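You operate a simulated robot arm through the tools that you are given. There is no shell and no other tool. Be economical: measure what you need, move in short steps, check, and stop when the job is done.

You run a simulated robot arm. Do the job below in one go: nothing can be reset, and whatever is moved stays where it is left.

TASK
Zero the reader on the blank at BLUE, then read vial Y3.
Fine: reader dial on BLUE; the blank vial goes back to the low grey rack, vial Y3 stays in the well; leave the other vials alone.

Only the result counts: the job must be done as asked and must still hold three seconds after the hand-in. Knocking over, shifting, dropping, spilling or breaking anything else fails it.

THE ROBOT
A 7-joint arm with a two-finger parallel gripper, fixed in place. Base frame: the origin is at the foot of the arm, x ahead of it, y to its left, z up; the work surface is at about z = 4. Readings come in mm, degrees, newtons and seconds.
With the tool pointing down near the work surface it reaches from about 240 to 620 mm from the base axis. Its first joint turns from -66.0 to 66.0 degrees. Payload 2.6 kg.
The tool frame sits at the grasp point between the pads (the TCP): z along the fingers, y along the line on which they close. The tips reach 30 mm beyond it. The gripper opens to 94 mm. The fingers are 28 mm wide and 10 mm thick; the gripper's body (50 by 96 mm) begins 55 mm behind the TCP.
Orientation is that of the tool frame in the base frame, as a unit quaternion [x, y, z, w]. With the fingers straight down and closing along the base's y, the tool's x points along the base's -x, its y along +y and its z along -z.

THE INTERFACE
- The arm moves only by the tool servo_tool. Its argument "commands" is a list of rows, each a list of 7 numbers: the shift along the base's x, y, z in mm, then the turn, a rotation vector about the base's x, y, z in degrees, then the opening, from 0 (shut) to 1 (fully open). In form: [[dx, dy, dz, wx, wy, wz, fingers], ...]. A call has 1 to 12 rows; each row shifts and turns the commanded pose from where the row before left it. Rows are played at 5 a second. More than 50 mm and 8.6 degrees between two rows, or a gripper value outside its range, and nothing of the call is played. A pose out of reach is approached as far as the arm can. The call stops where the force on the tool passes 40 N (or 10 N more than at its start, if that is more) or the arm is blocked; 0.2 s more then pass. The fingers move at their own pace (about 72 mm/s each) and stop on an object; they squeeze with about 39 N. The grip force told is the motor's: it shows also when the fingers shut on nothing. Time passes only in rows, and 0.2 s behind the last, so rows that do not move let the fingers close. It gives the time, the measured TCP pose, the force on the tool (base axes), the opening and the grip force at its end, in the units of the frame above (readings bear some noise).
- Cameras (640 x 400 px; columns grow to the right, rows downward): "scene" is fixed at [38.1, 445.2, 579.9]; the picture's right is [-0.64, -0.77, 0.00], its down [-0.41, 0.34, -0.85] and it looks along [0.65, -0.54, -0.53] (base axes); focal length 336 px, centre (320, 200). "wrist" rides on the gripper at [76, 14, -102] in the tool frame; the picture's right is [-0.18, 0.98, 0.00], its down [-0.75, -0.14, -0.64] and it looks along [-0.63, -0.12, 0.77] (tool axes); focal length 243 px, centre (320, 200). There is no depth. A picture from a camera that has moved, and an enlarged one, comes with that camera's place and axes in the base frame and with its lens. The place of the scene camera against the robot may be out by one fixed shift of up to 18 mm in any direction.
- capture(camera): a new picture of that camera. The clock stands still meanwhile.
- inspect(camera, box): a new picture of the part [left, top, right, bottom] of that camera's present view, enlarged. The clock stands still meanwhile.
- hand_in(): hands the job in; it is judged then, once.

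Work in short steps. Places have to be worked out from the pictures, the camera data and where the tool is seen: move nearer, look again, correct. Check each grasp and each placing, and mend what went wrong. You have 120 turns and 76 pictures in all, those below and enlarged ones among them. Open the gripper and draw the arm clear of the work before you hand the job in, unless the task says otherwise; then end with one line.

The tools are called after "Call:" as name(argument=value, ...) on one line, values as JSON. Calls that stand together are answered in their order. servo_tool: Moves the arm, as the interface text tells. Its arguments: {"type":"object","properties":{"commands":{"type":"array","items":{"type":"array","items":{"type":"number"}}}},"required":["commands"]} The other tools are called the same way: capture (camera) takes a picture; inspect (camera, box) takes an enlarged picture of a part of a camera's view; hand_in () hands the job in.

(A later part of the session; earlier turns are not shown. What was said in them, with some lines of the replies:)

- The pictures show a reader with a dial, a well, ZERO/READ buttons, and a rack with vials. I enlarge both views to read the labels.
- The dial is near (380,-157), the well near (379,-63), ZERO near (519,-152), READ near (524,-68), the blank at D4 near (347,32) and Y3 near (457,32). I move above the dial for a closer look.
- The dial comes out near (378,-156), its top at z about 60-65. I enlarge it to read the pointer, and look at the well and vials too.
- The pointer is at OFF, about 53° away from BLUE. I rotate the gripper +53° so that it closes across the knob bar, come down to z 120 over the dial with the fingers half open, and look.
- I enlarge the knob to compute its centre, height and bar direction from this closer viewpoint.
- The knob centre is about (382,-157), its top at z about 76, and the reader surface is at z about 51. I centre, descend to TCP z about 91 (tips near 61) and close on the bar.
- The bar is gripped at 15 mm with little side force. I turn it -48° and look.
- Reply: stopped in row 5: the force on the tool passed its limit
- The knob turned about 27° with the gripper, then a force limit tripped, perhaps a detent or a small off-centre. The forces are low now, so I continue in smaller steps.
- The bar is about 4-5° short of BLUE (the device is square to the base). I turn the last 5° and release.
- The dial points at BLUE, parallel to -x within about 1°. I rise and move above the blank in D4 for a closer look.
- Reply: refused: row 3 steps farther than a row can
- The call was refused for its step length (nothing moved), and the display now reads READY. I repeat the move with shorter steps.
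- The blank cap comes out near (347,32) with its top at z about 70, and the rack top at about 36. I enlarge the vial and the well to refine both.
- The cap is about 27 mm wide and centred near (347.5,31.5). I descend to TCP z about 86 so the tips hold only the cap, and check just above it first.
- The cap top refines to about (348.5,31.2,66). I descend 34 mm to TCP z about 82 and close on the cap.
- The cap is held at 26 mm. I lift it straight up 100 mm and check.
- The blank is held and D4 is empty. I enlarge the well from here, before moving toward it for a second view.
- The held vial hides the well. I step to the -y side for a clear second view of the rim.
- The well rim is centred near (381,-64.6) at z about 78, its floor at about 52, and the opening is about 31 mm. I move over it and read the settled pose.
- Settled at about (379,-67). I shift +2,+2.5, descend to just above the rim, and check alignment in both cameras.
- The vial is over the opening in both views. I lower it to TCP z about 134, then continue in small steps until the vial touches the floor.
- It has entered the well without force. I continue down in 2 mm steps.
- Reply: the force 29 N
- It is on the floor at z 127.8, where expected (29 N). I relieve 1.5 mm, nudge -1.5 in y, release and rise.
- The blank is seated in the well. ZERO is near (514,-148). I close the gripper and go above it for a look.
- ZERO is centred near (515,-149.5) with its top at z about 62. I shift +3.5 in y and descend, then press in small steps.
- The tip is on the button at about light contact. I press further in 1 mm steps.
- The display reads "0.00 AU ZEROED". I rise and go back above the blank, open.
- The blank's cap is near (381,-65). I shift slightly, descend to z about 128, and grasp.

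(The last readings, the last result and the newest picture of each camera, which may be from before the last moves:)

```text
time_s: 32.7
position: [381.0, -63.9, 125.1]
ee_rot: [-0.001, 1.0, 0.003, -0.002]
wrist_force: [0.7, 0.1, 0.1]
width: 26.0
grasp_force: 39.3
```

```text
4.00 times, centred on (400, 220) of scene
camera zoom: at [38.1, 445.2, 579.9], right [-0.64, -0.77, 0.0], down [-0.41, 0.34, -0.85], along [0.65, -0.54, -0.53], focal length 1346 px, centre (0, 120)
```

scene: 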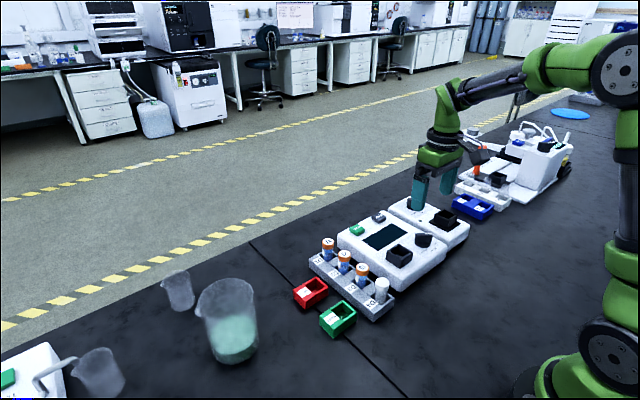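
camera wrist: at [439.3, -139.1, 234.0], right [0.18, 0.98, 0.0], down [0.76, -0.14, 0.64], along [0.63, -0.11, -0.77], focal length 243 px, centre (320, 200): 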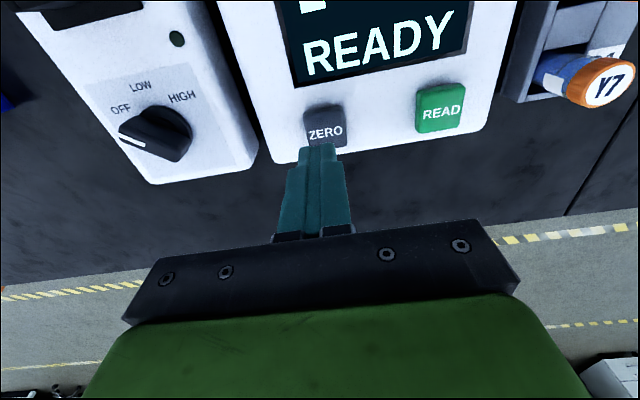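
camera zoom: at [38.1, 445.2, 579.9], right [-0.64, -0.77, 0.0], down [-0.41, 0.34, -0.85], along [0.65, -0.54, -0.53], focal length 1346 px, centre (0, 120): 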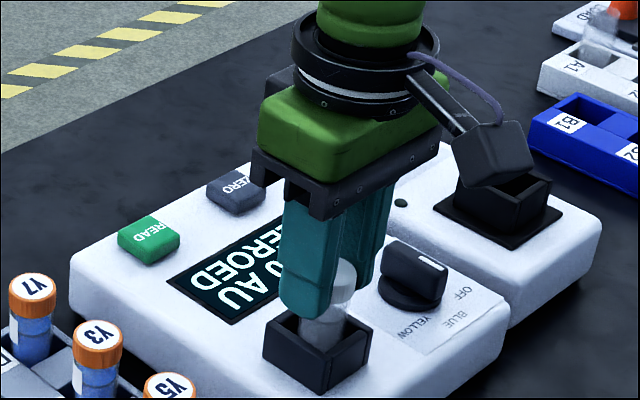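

Gripped at 26 mm. I lift and carry it back above D4.

Call:
servo_tool(commands=[[0, 0, 20, 0, 0, 0, 0], [0, 0, 40, 0, 0, 0, 0], [-8, 24, 0, 0, 0, 0, 0], [-8, 24, 0, 0, 0, 0, 0], [-8, 24, 0, 0, 0, 0, 0], [-8, 22.5, 0, 0, 0, 0, 0], [0, 0, 0, 0, 0, 0, 0], [0, 0, 0, 0, 0, 0, 0]])

Call:
servo_tool(commands=[[0, 0, 0, 0, 0, 0, 0]])

Call:
servo_tool(commands=[[0, 0, -30, 0, 0, 0, 0], [0, 0, -22, 0, 0, 0, 0], [0, 0, 0, 0, 0, 0, 0], [0, 0, 0, 0, 0, 0, 0]])

Call:
inspect(camera="scene", box=[330, 210, 430, 330])

Call:
inspect(camera="wrist", box=[240, 60, 400, 200])

```text
time_s: 34.5
position: [348.5, 29.6, 186.3]
ee_rot: [-0.001, 1.0, 0.003, -0.001]
wrist_force: [-0.3, -0.5, -0.7]
width: 26.0
grasp_force: 39.1
```

```text
time_s: 34.9
position: [347.8, 29.7, 186.2]
ee_rot: [0.0, 1.0, 0.003, -0.002]
wrist_force: [-0.2, -1.0, 0.0]
width: 25.9
grasp_force: 38.7
```

```text
time_s: 35.9
position: [347.9, 31.1, 135.4]
ee_rot: [-0.001, 1.0, 0.002, -0.002]
wrist_force: [0.2, -0.4, 0.1]
width: 26.0
grasp_force: 38.6
```

```text
3.33 times, centred on (380, 270) of scene
camera zoom: at [38.1, 445.2, 579.9], right [-0.64, -0.77, 0.0], down [-0.41, 0.34, -0.85], along [0.65, -0.54, -0.53], focal length 1121 px, centre (120, -33)
```

zoom: 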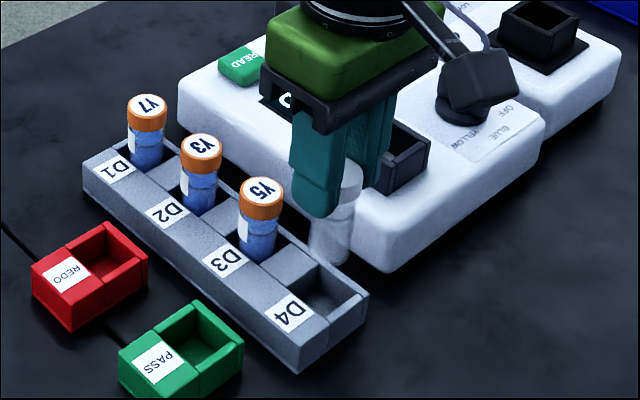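

```text
2.86 times, centred on (320, 130) of wrist
camera zoom: at [272.3, 43.8, 238.5], right [0.18, 0.98, 0.0], down [0.76, -0.14, 0.64], along [0.63, -0.11, -0.77], focal length 693 px, centre (320, 400)
```

zoom: 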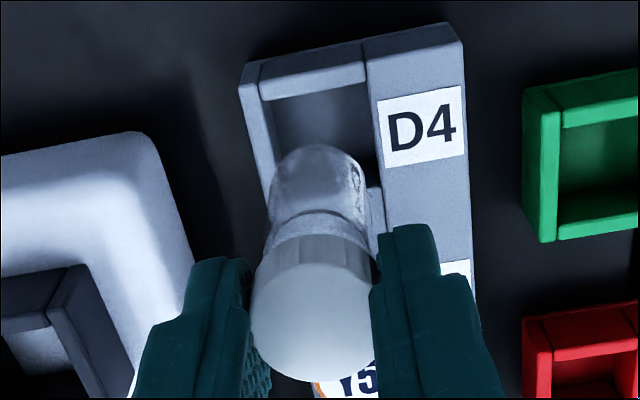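

The pose is within about 1 mm of the original pick position. I lower toward the D4 floor.

Call:
servo_tool(commands=[[1, 0, -10, 0, 0, 0, 0], [0, 0, -10, 0, 0, 0, 0], [0, 0, -8, 0, 0, 0, 0], [0, 0, -8, 0, 0, 0, 0], [0, 0, -6, 0, 0, 0, 0], [0, 0, 0, 0, 0, 0, 0]])

Call:
inspect(camera="scene", box=[330, 210, 430, 330])

```text
time_s: 37.1
position: [353.1, 30.5, 97.9]
ee_rot: [0.0, 1.0, 0.003, 0.004]
wrist_force: [-2.3, -0.9, 5.8]
width: 25.7
grasp_force: 39.2
stopped in row 5: the force on the tool passed its limit (the readings are from after the stop); the commanded pose is now the measured one
```

```text
3.33 times, centred on (380, 270) of scene
camera zoom: at [38.1, 445.2, 579.9], right [-0.64, -0.77, 0.0], down [-0.41, 0.34, -0.85], along [0.65, -0.54, -0.53], focal length 1121 px, centre (120, -33)
```

zoom: 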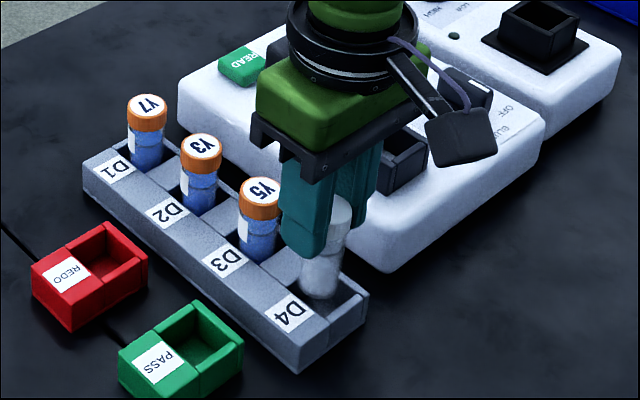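

It stopped early at z 98 with x pushed +4, so the vial seems to touch an edge. I raise 8 mm and look closely.

Call:
servo_tool(commands=[[0, 0, 4, 0, 0, 0, 0], [0, 0, 4, 0, 0, 0, 0], [0, 0, 0, 0, 0, 0, 0]])

Call:
inspect(camera="wrist", box=[240, 60, 400, 200])

Call:
inspect(camera="scene", box=[360, 240, 420, 310])

```text
time_s: 37.9
position: [353.3, 28.9, 105.1]
ee_rot: [0.0, 1.0, 0.002, 0.003]
wrist_force: [0.1, -0.1, -0.6]
width: 25.7
grasp_force: 39.2
```

```text
2.86 times, centred on (320, 130) of wrist
camera zoom: at [275.8, 44.0, 209.3], right [0.18, 0.98, 0.01], down [0.75, -0.14, 0.65], along [0.64, -0.11, -0.76], focal length 693 px, centre (320, 400)
```

zoom: 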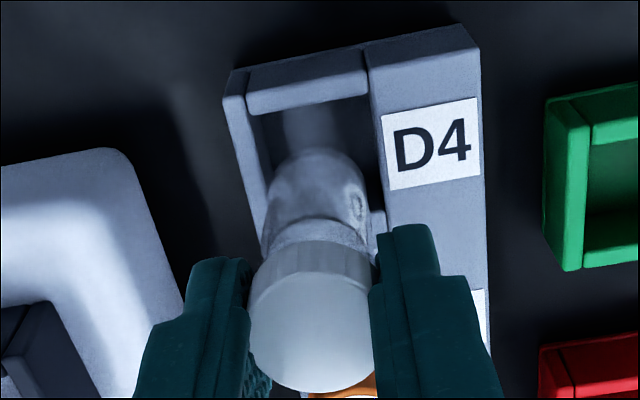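

```text
5.71 times, centred on (390, 275) of scene
camera zoom: at [38.1, 445.2, 579.9], right [-0.64, -0.77, 0.0], down [-0.41, 0.34, -0.85], along [0.65, -0.54, -0.53], focal length 1922 px, centre (-80, -229)
```

zoom: 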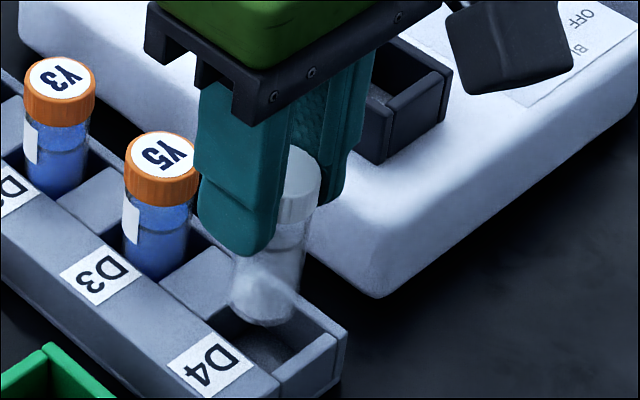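

The vial looks upright but its bottom overlaps the D3/D4 separator. The slot spans x about 330-362 and y about 19-46, so its centre is (346,32.5), and the vial sits 2-3 mm ahead of the TCP. I raise, shift -8 in x and +1.5 in y, then check.

Call:
servo_tool(commands=[[0, 0, 8, 0, 0, 0, 0], [-4, 1.5, 0, 0, 0, 0, 0], [-4, 0, 0, 0, 0, 0, 0], [0, 0, 0, 0, 0, 0, 0], [0, 0, 0, 0, 0, 0, 0]])

Call:
inspect(camera="wrist", box=[240, 60, 400, 200])

Call:
inspect(camera="scene", box=[350, 230, 420, 310])

```text
time_s: 39.1
position: [344.1, 31.7, 113.6]
ee_rot: [0.0, 1.0, 0.003, 0.003]
wrist_force: [-0.9, -0.5, -1.1]
width: 25.9
grasp_force: 38.9
```

```text
2.86 times, centred on (320, 130) of wrist
camera zoom: at [267.9, 45.5, 217.3], right [0.18, 0.98, 0.01], down [0.75, -0.14, 0.65], along [0.64, -0.11, -0.76], focal length 693 px, centre (320, 400)
```

zoom: 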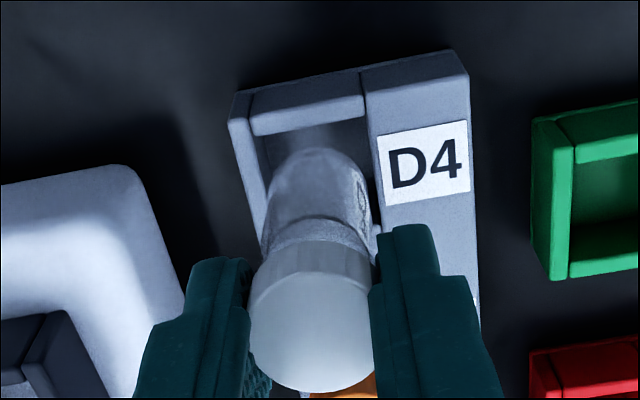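

```text
5.00 times, centred on (385, 270) of scene
camera zoom: at [38.1, 445.2, 579.9], right [-0.64, -0.77, 0.0], down [-0.41, 0.34, -0.85], along [0.65, -0.54, -0.53], focal length 1682 px, centre (-5, -150)
```

zoom: 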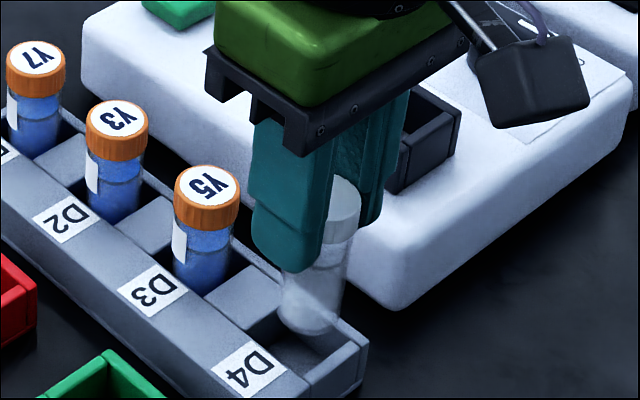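

By the wrist view the vial bottom is centred near (343,32). I shift +2.5 in x and descend in small steps.

Call:
servo_tool(commands=[[2.5, 0.5, -4, 0, 0, 0, 0], [0, 0, -5, 0, 0, 0, 0], [0, 0, -5, 0, 0, 0, 0], [0, 0, -5, 0, 0, 0, 0], [0, 0, 0, 0, 0, 0, 0]])

Call:
inspect(camera="scene", box=[350, 230, 420, 310])

```text
time_s: 40.3
position: [346.4, 31.8, 94.4]
ee_rot: [0.0, 1.0, 0.003, 0.003]
wrist_force: [1.3, 1.1, -0.4]
width: 25.8
grasp_force: 38.7
```

```text
5.00 times, centred on (385, 270) of scene
camera zoom: at [38.1, 445.2, 579.9], right [-0.64, -0.77, 0.0], down [-0.41, 0.34, -0.85], along [0.65, -0.54, -0.53], focal length 1682 px, centre (-5, -150)
```

zoom: 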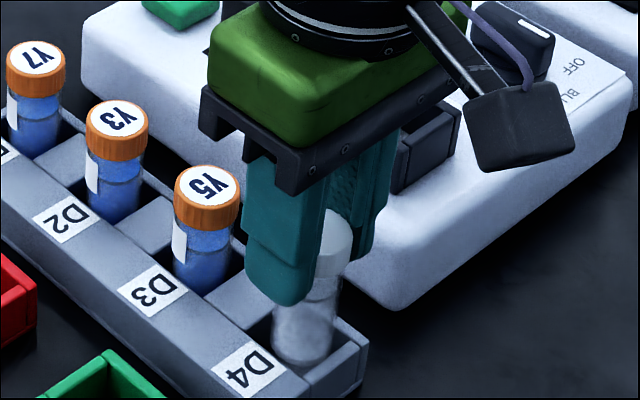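

It is past the earlier contact height with no force. I continue down in 3 mm, then 2 mm steps.

Call:
servo_tool(commands=[[0, 0, -3, 0, 0, 0, 0], [0, 0, -3, 0, 0, 0, 0], [0, 0, -2, 0, 0, 0, 0], [0, 0, -2, 0, 0, 0, 0], [0, 0, 0, 0, 0, 0, 0]])

Call:
servo_tool(commands=[[0, 0, -2, 0, 0, 0, 0], [0, 0, 0, 0, 0, 0, 0]])

```text
time_s: 41.5
position: [347.1, 32.3, 84.1]
ee_rot: [0.0, 1.0, 0.002, 0.002]
wrist_force: [-0.1, -0.4, -0.8]
width: 26.0
grasp_force: 39.2
```

```text
time_s: 42.1
position: [346.3, 32.1, 82.4]
ee_rot: [-0.001, 1.0, 0.003, 0.003]
wrist_force: [-0.5, 0.8, 0.6]
width: 26.0
grasp_force: 38.9
```

Call:
servo_tool(commands=[[0, 0, -1.5, 0, 0, 0, 0], [0, 0, 0, 0, 0, 0, 0]])

Call:
servo_tool(commands=[[0, 0, -1.5, 0, 0, 0, 0], [0, 0, 0, 0, 0, 0, 0]])

```text
time_s: 42.7
position: [347.8, 32.2, 80.9]
ee_rot: [0.0, 1.0, 0.002, 0.003]
wrist_force: [-0.4, -0.9, -1.0]
width: 25.9
grasp_force: 39.5
```

```text
time_s: 43.3
position: [347.4, 33.0, 79.0]
ee_rot: [0.0, 1.0, 0.003, 0.003]
wrist_force: [0.7, 0.1, 0.0]
width: 25.9
grasp_force: 38.8
```

Still no contact, so I go on in 1 mm steps and look at the scene.

Call:
servo_tool(commands=[[0, 0, -1, 0, 0, 0, 0], [0, 0, -1, 0, 0, 0, 0], [0, 0, 0, 0, 0, 0, 0]])

Call:
inspect(camera="scene", box=[350, 230, 420, 310])

```text
time_s: 44.1
position: [346.1, 32.2, 77.5]
ee_rot: [0.0, 1.0, 0.002, 0.002]
wrist_force: [0.2, 1.0, 0.2]
width: 25.8
grasp_force: 38.8
```

```text
5.00 times, centred on (385, 270) of scene
camera zoom: at [38.1, 445.2, 579.9], right [-0.64, -0.77, 0.0], down [-0.41, 0.34, -0.85], along [0.65, -0.54, -0.53], focal length 1682 px, centre (-5, -150)
```

zoom: 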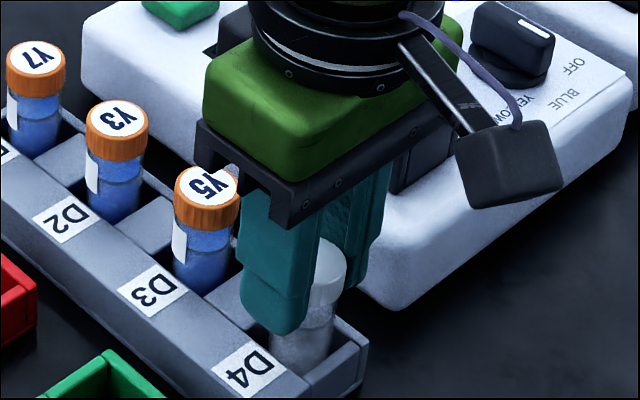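

No contact yet; the vial probably slid up in the grip during the bump. The tips still have about 11 mm to the rack top, so I keep lowering gently.

Call:
servo_tool(commands=[[0, 0, -1, 0, 0, 0, 0], [0, 0, -1, 0, 0, 0, 0], [0, 0, 0, 0, 0, 0, 0]])

Call:
servo_tool(commands=[[0, 0, -1, 0, 0, 0, 0], [0, 0, -1, 0, 0, 0, 0], [0, 0, 0, 0, 0, 0, 0]])

Call:
inspect(camera="wrist", box=[240, 60, 400, 200])

```text
time_s: 44.9
position: [347.2, 32.8, 75.1]
ee_rot: [0.001, 1.0, 0.002, 0.004]
wrist_force: [-0.6, -0.4, 4.3]
width: 25.9
grasp_force: 38.6
```

```text
time_s: 45.7
position: [346.4, 32.7, 74.8]
ee_rot: [0.0, 1.0, 0.003, 0.005]
wrist_force: [-10.5, -2.6, 39.1]
width: 25.4
grasp_force: 38.8
```

```text
2.86 times, centred on (320, 130) of wrist
camera zoom: at [270.1, 46.7, 178.1], right [0.19, 0.98, 0.01], down [0.75, -0.15, 0.65], along [0.64, -0.11, -0.76], focal length 693 px, centre (320, 400)
```

zoom: 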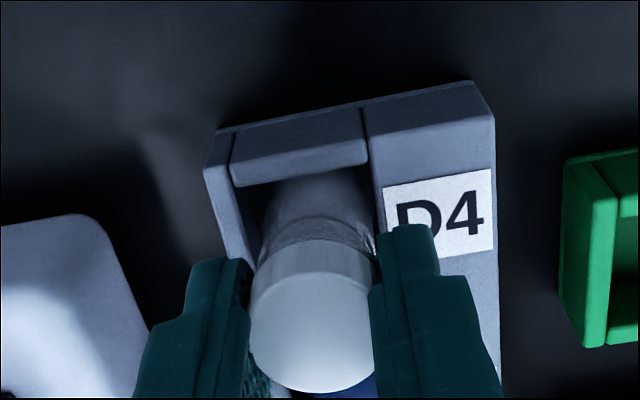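

Floor contact at z 75. I back off 2 mm, release slowly and rise.

Call:
servo_tool(commands=[[0, 0, 2, 0, 0, 0, 0], [0, 0, 0, 0, 0, 0, 0.15], [0, 0, 0, 0, 0, 0, 0.3], [0, 0, 0, 0, 0, 0, 0.5], [0, 0, 0, 0, 0, 0, 0.6], [0, 0, 20, 0, 0, 0, 0.6], [0, 0, 40, 0, 0, 0, 0.6], [0, 0, 45, 0, 0, 0, 0.6], [0, 0, 0, 0, 0, 0, 0.6]])

Call:
inspect(camera="scene", box=[310, 210, 430, 330])

Call:
capture(camera="wrist")

```text
time_s: 47.7
position: [342.4, 32.7, 179.9]
ee_rot: [0.0, 1.0, 0.002, 0.002]
wrist_force: [-0.6, 0.2, 0.2]
width: 56.1
grasp_force: 0.0
```

```text
3.33 times, centred on (370, 270) of scene
camera zoom: at [38.1, 445.2, 579.9], right [-0.64, -0.77, 0.0], down [-0.41, 0.34, -0.85], along [0.65, -0.54, -0.53], focal length 1121 px, centre (153, -33)
```

zoom: 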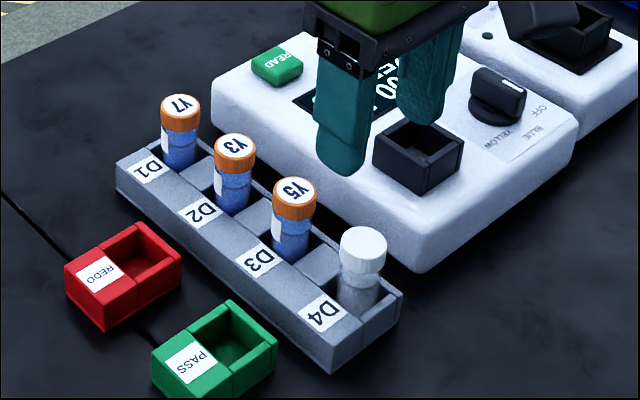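

```text
21 pictures are left
camera wrist: at [266.8, 46.0, 283.2], right [0.18, 0.98, 0.01], down [0.75, -0.14, 0.65], along [0.64, -0.11, -0.76], focal length 243 px, centre (320, 200)
```

wrist: 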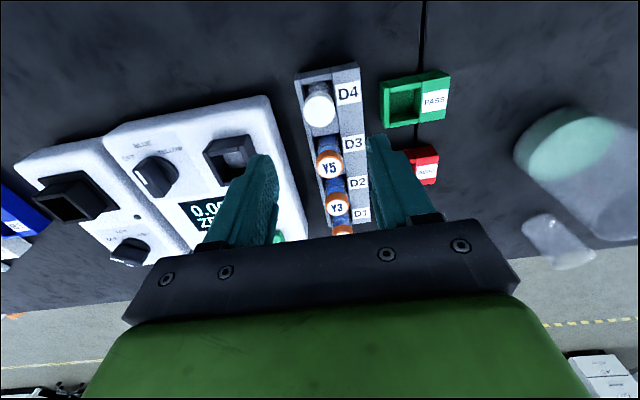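

The blank is back in D4, upright. I move above Y3 in D2, keeping the height, and look.

Call:
servo_tool(commands=[[30, 0, 0, 0, 0, 0, 0.6], [30, 0, 0, 0, 0, 0, 0.6], [30, 0, 0, 0, 0, 0, 0.6], [22, -1, 0, 0, 0, 0, 0.6], [0, 0, -30, 0, 0, 0, 0.6], [0, 0, 0, 0, 0, 0, 0.6], [0, 0, 0, 0, 0, 0, 0.6]])

Call:
inspect(camera="wrist", box=[220, 50, 420, 200])

```text
time_s: 49.3
position: [457.0, 29.0, 150.3]
ee_rot: [0.0, 1.0, 0.003, 0.003]
wrist_force: [0.0, 0.4, 0.4]
width: 56.6
grasp_force: 0.0
```

```text
2.67 times, centred on (320, 125) of wrist
camera zoom: at [380.3, 43.6, 254.4], right [0.18, 0.98, 0.01], down [0.75, -0.14, 0.65], along [0.64, -0.11, -0.76], focal length 647 px, centre (320, 400)
```

zoom: 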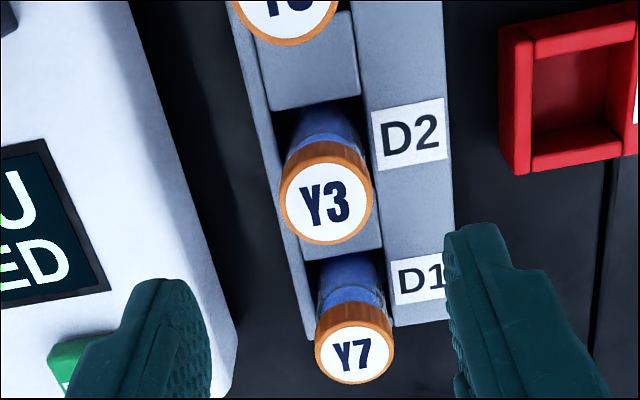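

Y3's cap is near (460,31). I shift +3,+1.5, descend to z about 84, and grasp the cap.

Call:
servo_tool(commands=[[3, 1.5, -20, 0, 0, 0, 0.6], [0, 0, -25, 0, 0, 0, 0.6], [0, 0, -15, 0, 0, 0, 0.6], [0, 0, -6, 0, 0, 0, 0.6], [0, 0, 0, 0, 0, 0, 0.45], [0, 0, 0, 0, 0, 0, 0.3], [0, 0, 0, 0, 0, 0, 0.1], [0, 0, 0, 0, 0, 0, 0], [0, 0, 0, 0, 0, 0, 0]])

Call:
inspect(camera="scene", box=[310, 200, 410, 310])

```text
time_s: 51.3
position: [460.5, 30.9, 85.6]
ee_rot: [0.0, 1.0, 0.003, 0.002]
wrist_force: [0.9, 0.1, 1.0]
width: 25.7
grasp_force: 38.6
```

```text
3.64 times, centred on (360, 255) of scene
camera zoom: at [38.1, 445.2, 579.9], right [-0.64, -0.77, 0.0], down [-0.41, 0.34, -0.85], along [0.65, -0.54, -0.53], focal length 1223 px, centre (174, 0)
```

zoom: 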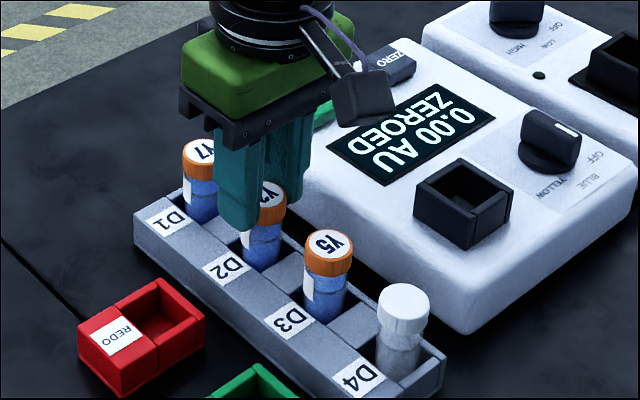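

Gripped at 25.7 mm. I lift straight up and carry it above the well.

Call:
servo_tool(commands=[[0, 0, 20, 0, 0, 0, 0], [0, 0, 40, 0, 0, 0, 0], [0, 0, 40, 0, 0, 0, 0], [-20, -24, 0, 0, 0, 0, 0], [-20, -24, 0, 0, 0, 0, 0], [-20, -24, 0, 0, 0, 0, 0], [-19, -23, 0, 0, 0, 0, 0], [0, 0, 0, 0, 0, 0, 0], [0, 0, 0, 0, 0, 0, 0]])

Call:
servo_tool(commands=[[0, 0, -20, 0, 0, 0, 0], [0, 0, 0, 0, 0, 0, 0]])

Call:
servo_tool(commands=[[0, 0, -12, 0, 0, 0, 0], [0, 0, 0, 0, 0, 0, 0], [0, 0, 0, 0, 0, 0, 0]])

Call:
inspect(camera="scene", box=[360, 190, 440, 270])

Call:
inspect(camera="wrist", box=[260, 80, 400, 200])

```text
time_s: 53.3
position: [383.3, -61.2, 183.3]
ee_rot: [0.0, 1.0, 0.003, 0.003]
wrist_force: [-0.5, -0.2, -1.4]
width: 26.2
grasp_force: 39.0
```

```text
time_s: 53.9
position: [383.6, -62.4, 163.0]
ee_rot: [0.001, 1.0, 0.002, 0.003]
wrist_force: [-0.7, 0.3, -1.3]
width: 26.1
grasp_force: 38.9
```

```text
time_s: 54.7
position: [382.0, -62.4, 151.1]
ee_rot: [0.0, 1.0, 0.003, 0.002]
wrist_force: [0.4, 0.7, -0.6]
width: 25.9
grasp_force: 39.5
```

```text
5.00 times, centred on (400, 230) of scene
camera zoom: at [38.1, 445.2, 579.9], right [-0.64, -0.77, 0.0], down [-0.41, 0.34, -0.85], along [0.65, -0.54, -0.53], focal length 1682 px, centre (-80, 50)
```

zoom: 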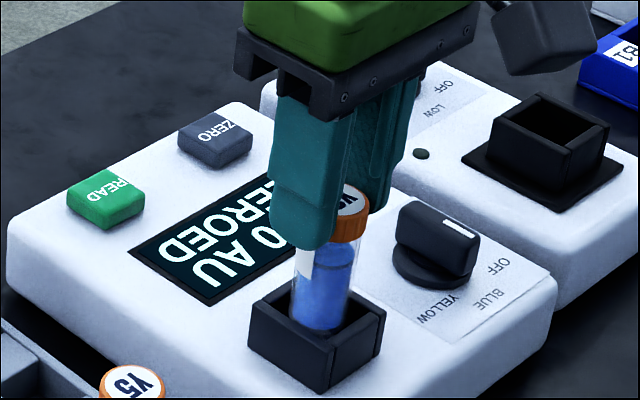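

```text
3.33 times, centred on (330, 140) of wrist
camera zoom: at [305.8, -48.7, 255.6], right [0.18, 0.98, 0.01], down [0.75, -0.14, 0.65], along [0.64, -0.11, -0.76], focal length 809 px, centre (287, 400)
```

zoom: 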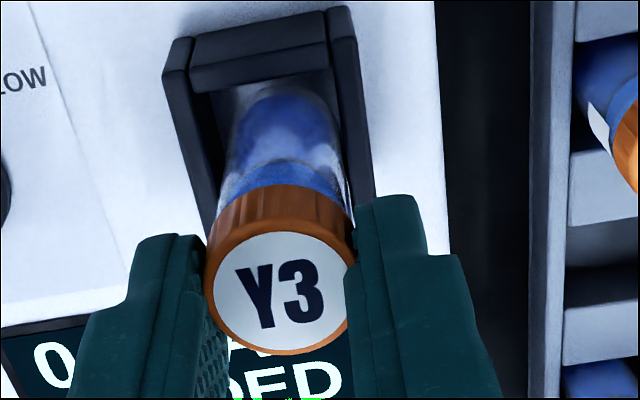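

Y3 is entering the opening, slightly to +y. I shift -1.5 in y and lower to contact.

Call:
servo_tool(commands=[[0, -1.5, -4, 0, 0, 0, 0], [0, 0, -5, 0, 0, 0, 0], [0, 0, -5, 0, 0, 0, 0], [0, 0, -3, 0, 0, 0, 0], [0, 0, 0, 0, 0, 0, 0]])

Call:
servo_tool(commands=[[0, 0, -1.5, 0, 0, 0, 0], [0, 0, -1.5, 0, 0, 0, 0], [0, 0, 0, 0, 0, 0, 0]])

```text
time_s: 55.9
position: [382.7, -62.8, 137.3]
ee_rot: [0.0, 1.0, 0.003, 0.002]
wrist_force: [-1.1, 0.4, -0.5]
width: 26.3
grasp_force: 38.5
```

```text
time_s: 56.7
position: [382.2, -63.1, 131.5]
ee_rot: [0.0, 1.0, 0.003, 0.003]
wrist_force: [-0.2, -1.0, -0.7]
width: 25.8
grasp_force: 39.5
```

Call:
servo_tool(commands=[[0, 0, -1, 0, 0, 0, 0], [0, 0, -1, 0, 0, 0, 0], [0, 0, 0, 0, 0, 0, 0]])

Call:
servo_tool(commands=[[0, 0, -1, 0, 0, 0, 0], [0, 0, -1, 0, 0, 0, 0], [0, 0, 0, 0, 0, 0, 0]])

```text
time_s: 57.5
position: [382.6, -63.9, 131.3]
ee_rot: [0.0, 1.0, 0.003, 0.003]
wrist_force: [-1.3, 0.7, 4.3]
width: 25.8
grasp_force: 38.8
```

```text
time_s: 58.3
position: [382.5, -63.7, 129.8]
ee_rot: [-0.001, 1.0, 0.002, 0.005]
wrist_force: [-3.7, 3.3, 30.1]
width: 25.8
grasp_force: 38.8
```

Floor contact with 30 N at z about 130, as expected. I relieve 1.5 mm, release and rise.

Call:
servo_tool(commands=[[0, 0, 1.5, 0, 0, 0, 0], [0, 0, 0, 0, 0, 0, 0.1], [0, 0, 0, 0, 0, 0, 0.3], [0, 0, 0, 0, 0, 0, 0.5], [0, 0, 0, 0, 0, 0, 0.6], [0, 0, 20, 0, 0, 0, 0.6], [0, 0, 40, 0, 0, 0, 0.6], [0, 0, 10, 0, 0, 0, 0.6]])

Call:
inspect(camera="scene", box=[320, 180, 460, 300])

```text
time_s: 60.1
position: [381.9, -64.0, 199.1]
ee_rot: [-0.001, 1.0, 0.002, 0.003]
wrist_force: [0.3, -0.2, 0.2]
width: 56.4
grasp_force: 0.1
```

```text
3.33 times, centred on (390, 240) of scene
camera zoom: at [38.1, 445.2, 579.9], right [-0.64, -0.77, 0.0], down [-0.41, 0.34, -0.85], along [0.65, -0.54, -0.53], focal length 1121 px, centre (87, 67)
```

zoom: 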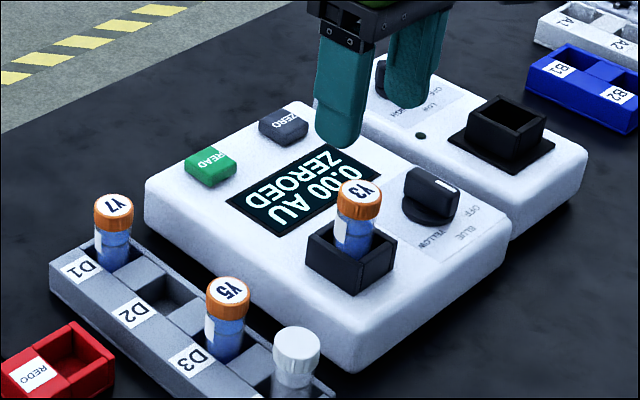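

Y3 stands in the well. I close the fingers and go above READ near (516,-67).

Call:
servo_tool(commands=[[34, -1, 0, 0, 0, 0, 0.3], [34, -1, 0, 0, 0, 0, 0], [34, -1, 0, 0, 0, 0, 0], [32.5, 0, 0, 0, 0, 0, 0], [0, 0, -40, 0, 0, 0, 0], [0, 0, -35, 0, 0, 0, 0], [0, 0, 0, 0, 0, 0, 0], [0, 0, 0, 0, 0, 0, 0]])

Call:
inspect(camera="wrist", box=[220, 50, 420, 200])

```text
time_s: 61.9
position: [516.0, -65.6, 125.6]
ee_rot: [0.0, 1.0, 0.002, 0.003]
wrist_force: [0.0, 0.2, 0.0]
width: 0.0
grasp_force: 33.2
```

```text
2.67 times, centred on (320, 125) of wrist
camera zoom: at [439.4, -51.4, 229.6], right [0.18, 0.98, 0.01], down [0.75, -0.15, 0.65], along [0.64, -0.11, -0.76], focal length 647 px, centre (320, 400)
```

zoom: 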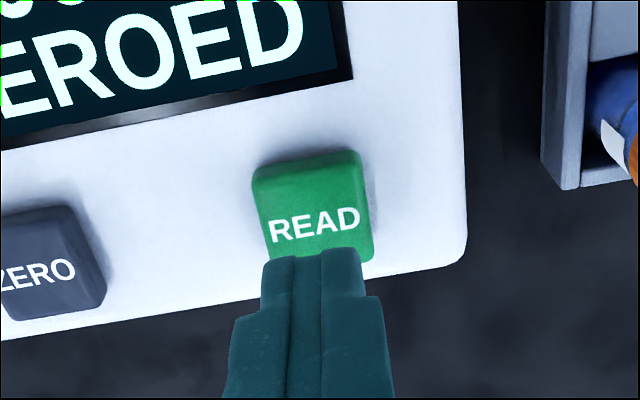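

READ is at about (515,-66), right below. I descend and press to the same depth as ZERO.

Call:
servo_tool(commands=[[-1, -0.5, -15, 0, 0, 0, 0], [0, 0, -13, 0, 0, 0, 0], [0, 0, -4, 0, 0, 0, 0], [0, 0, -2, 0, 0, 0, 0], [0, 0, -2, 0, 0, 0, 0], [0, 0, -1, 0, 0, 0, 0], [0, 0, -1, 0, 0, 0, 0], [0, 0, -1, 0, 0, 0, 0]])

Call:
inspect(camera="scene", box=[320, 160, 460, 280])

```text
time_s: 63.7
position: [515.7, -66.5, 86.6]
ee_rot: [0.001, 1.0, 0.004, 0.005]
wrist_force: [-2.6, 4.5, 10.2]
width: 0.2
grasp_force: 33.1
```

```text
3.33 times, centred on (390, 220) of scene
camera zoom: at [38.0, 445.2, 579.9], right [-0.64, -0.77, 0.0], down [-0.4, 0.34, -0.85], along [0.65, -0.54, -0.53], focal length 1121 px, centre (87, 133)
```

zoom: 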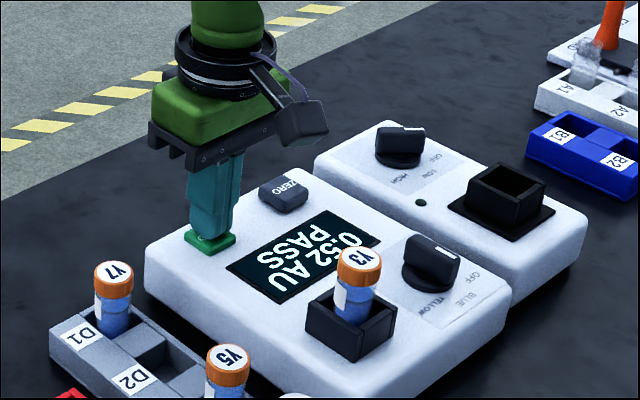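

The display reads "0.52 AU PASS". I rise, open the gripper and draw clear, then take a final look.

Call:
servo_tool(commands=[[0, 0, 15, 0, 0, 0, 0], [0, 0, 45, 0, 0, 0, 0], [0, 0, 45, 0, 0, 0, 0], [0, 0, 45, 0, 0, 0, 0.5], [-20, 0, 40, 0, 0, 0, 1], [-20, 0, 40, 0, 0, 0, 1], [0, 0, 0, 0, 0, 0, 1], [0, 0, 0, 0, 0, 0, 1]])

Call:
capture(camera="wrist")

Call:
inspect(camera="scene", box=[290, 180, 470, 320])

```text
time_s: 65.5
position: [475.7, -69.8, 315.6]
ee_rot: [-0.001, 1.0, 0.003, 0.002]
wrist_force: [0.3, 1.5, 0.5]
width: 94.2
grasp_force: 0.1
```

```text
13 pictures are left
camera wrist: at [399.6, -55.4, 419.0], right [0.18, 0.98, 0.01], down [0.75, -0.15, 0.65], along [0.64, -0.11, -0.76], focal length 243 px, centre (320, 200)
```

wrist: 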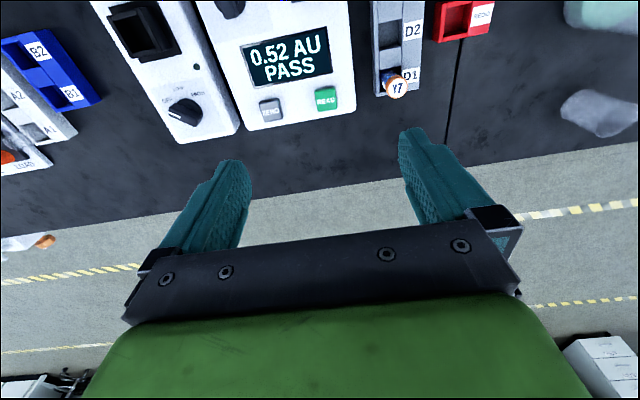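

```text
2.86 times, centred on (380, 250) of scene
camera zoom: at [38.1, 445.2, 579.9], right [-0.64, -0.77, 0.0], down [-0.41, 0.34, -0.85], along [0.65, -0.54, -0.53], focal length 961 px, centre (149, 57)
```

zoom: 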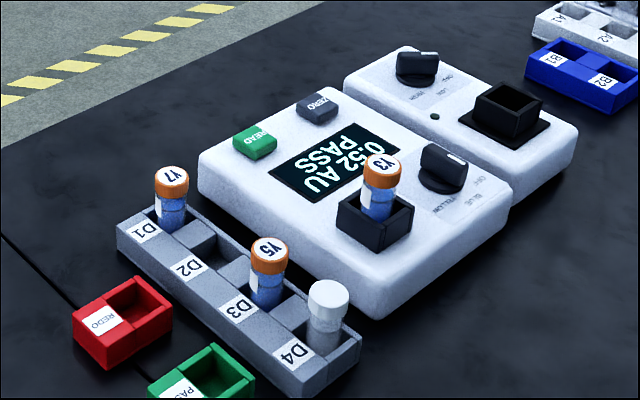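

Everything is in place: the dial is on BLUE, the blank is in D4, Y3 is in the well, and the display shows the reading. The arm is clear, so I hand in.

Call:
hand_in()

```text
The job is handed in.
```

The reader was zeroed on the blank at BLUE (display 0.00 AU), then vial Y3 read 0.52 AU, PASS; Y3 is still in the well, the blank is back in slot D4 of the grey rack after bumping a slot edge once on the way in, and the other vials were not touched.
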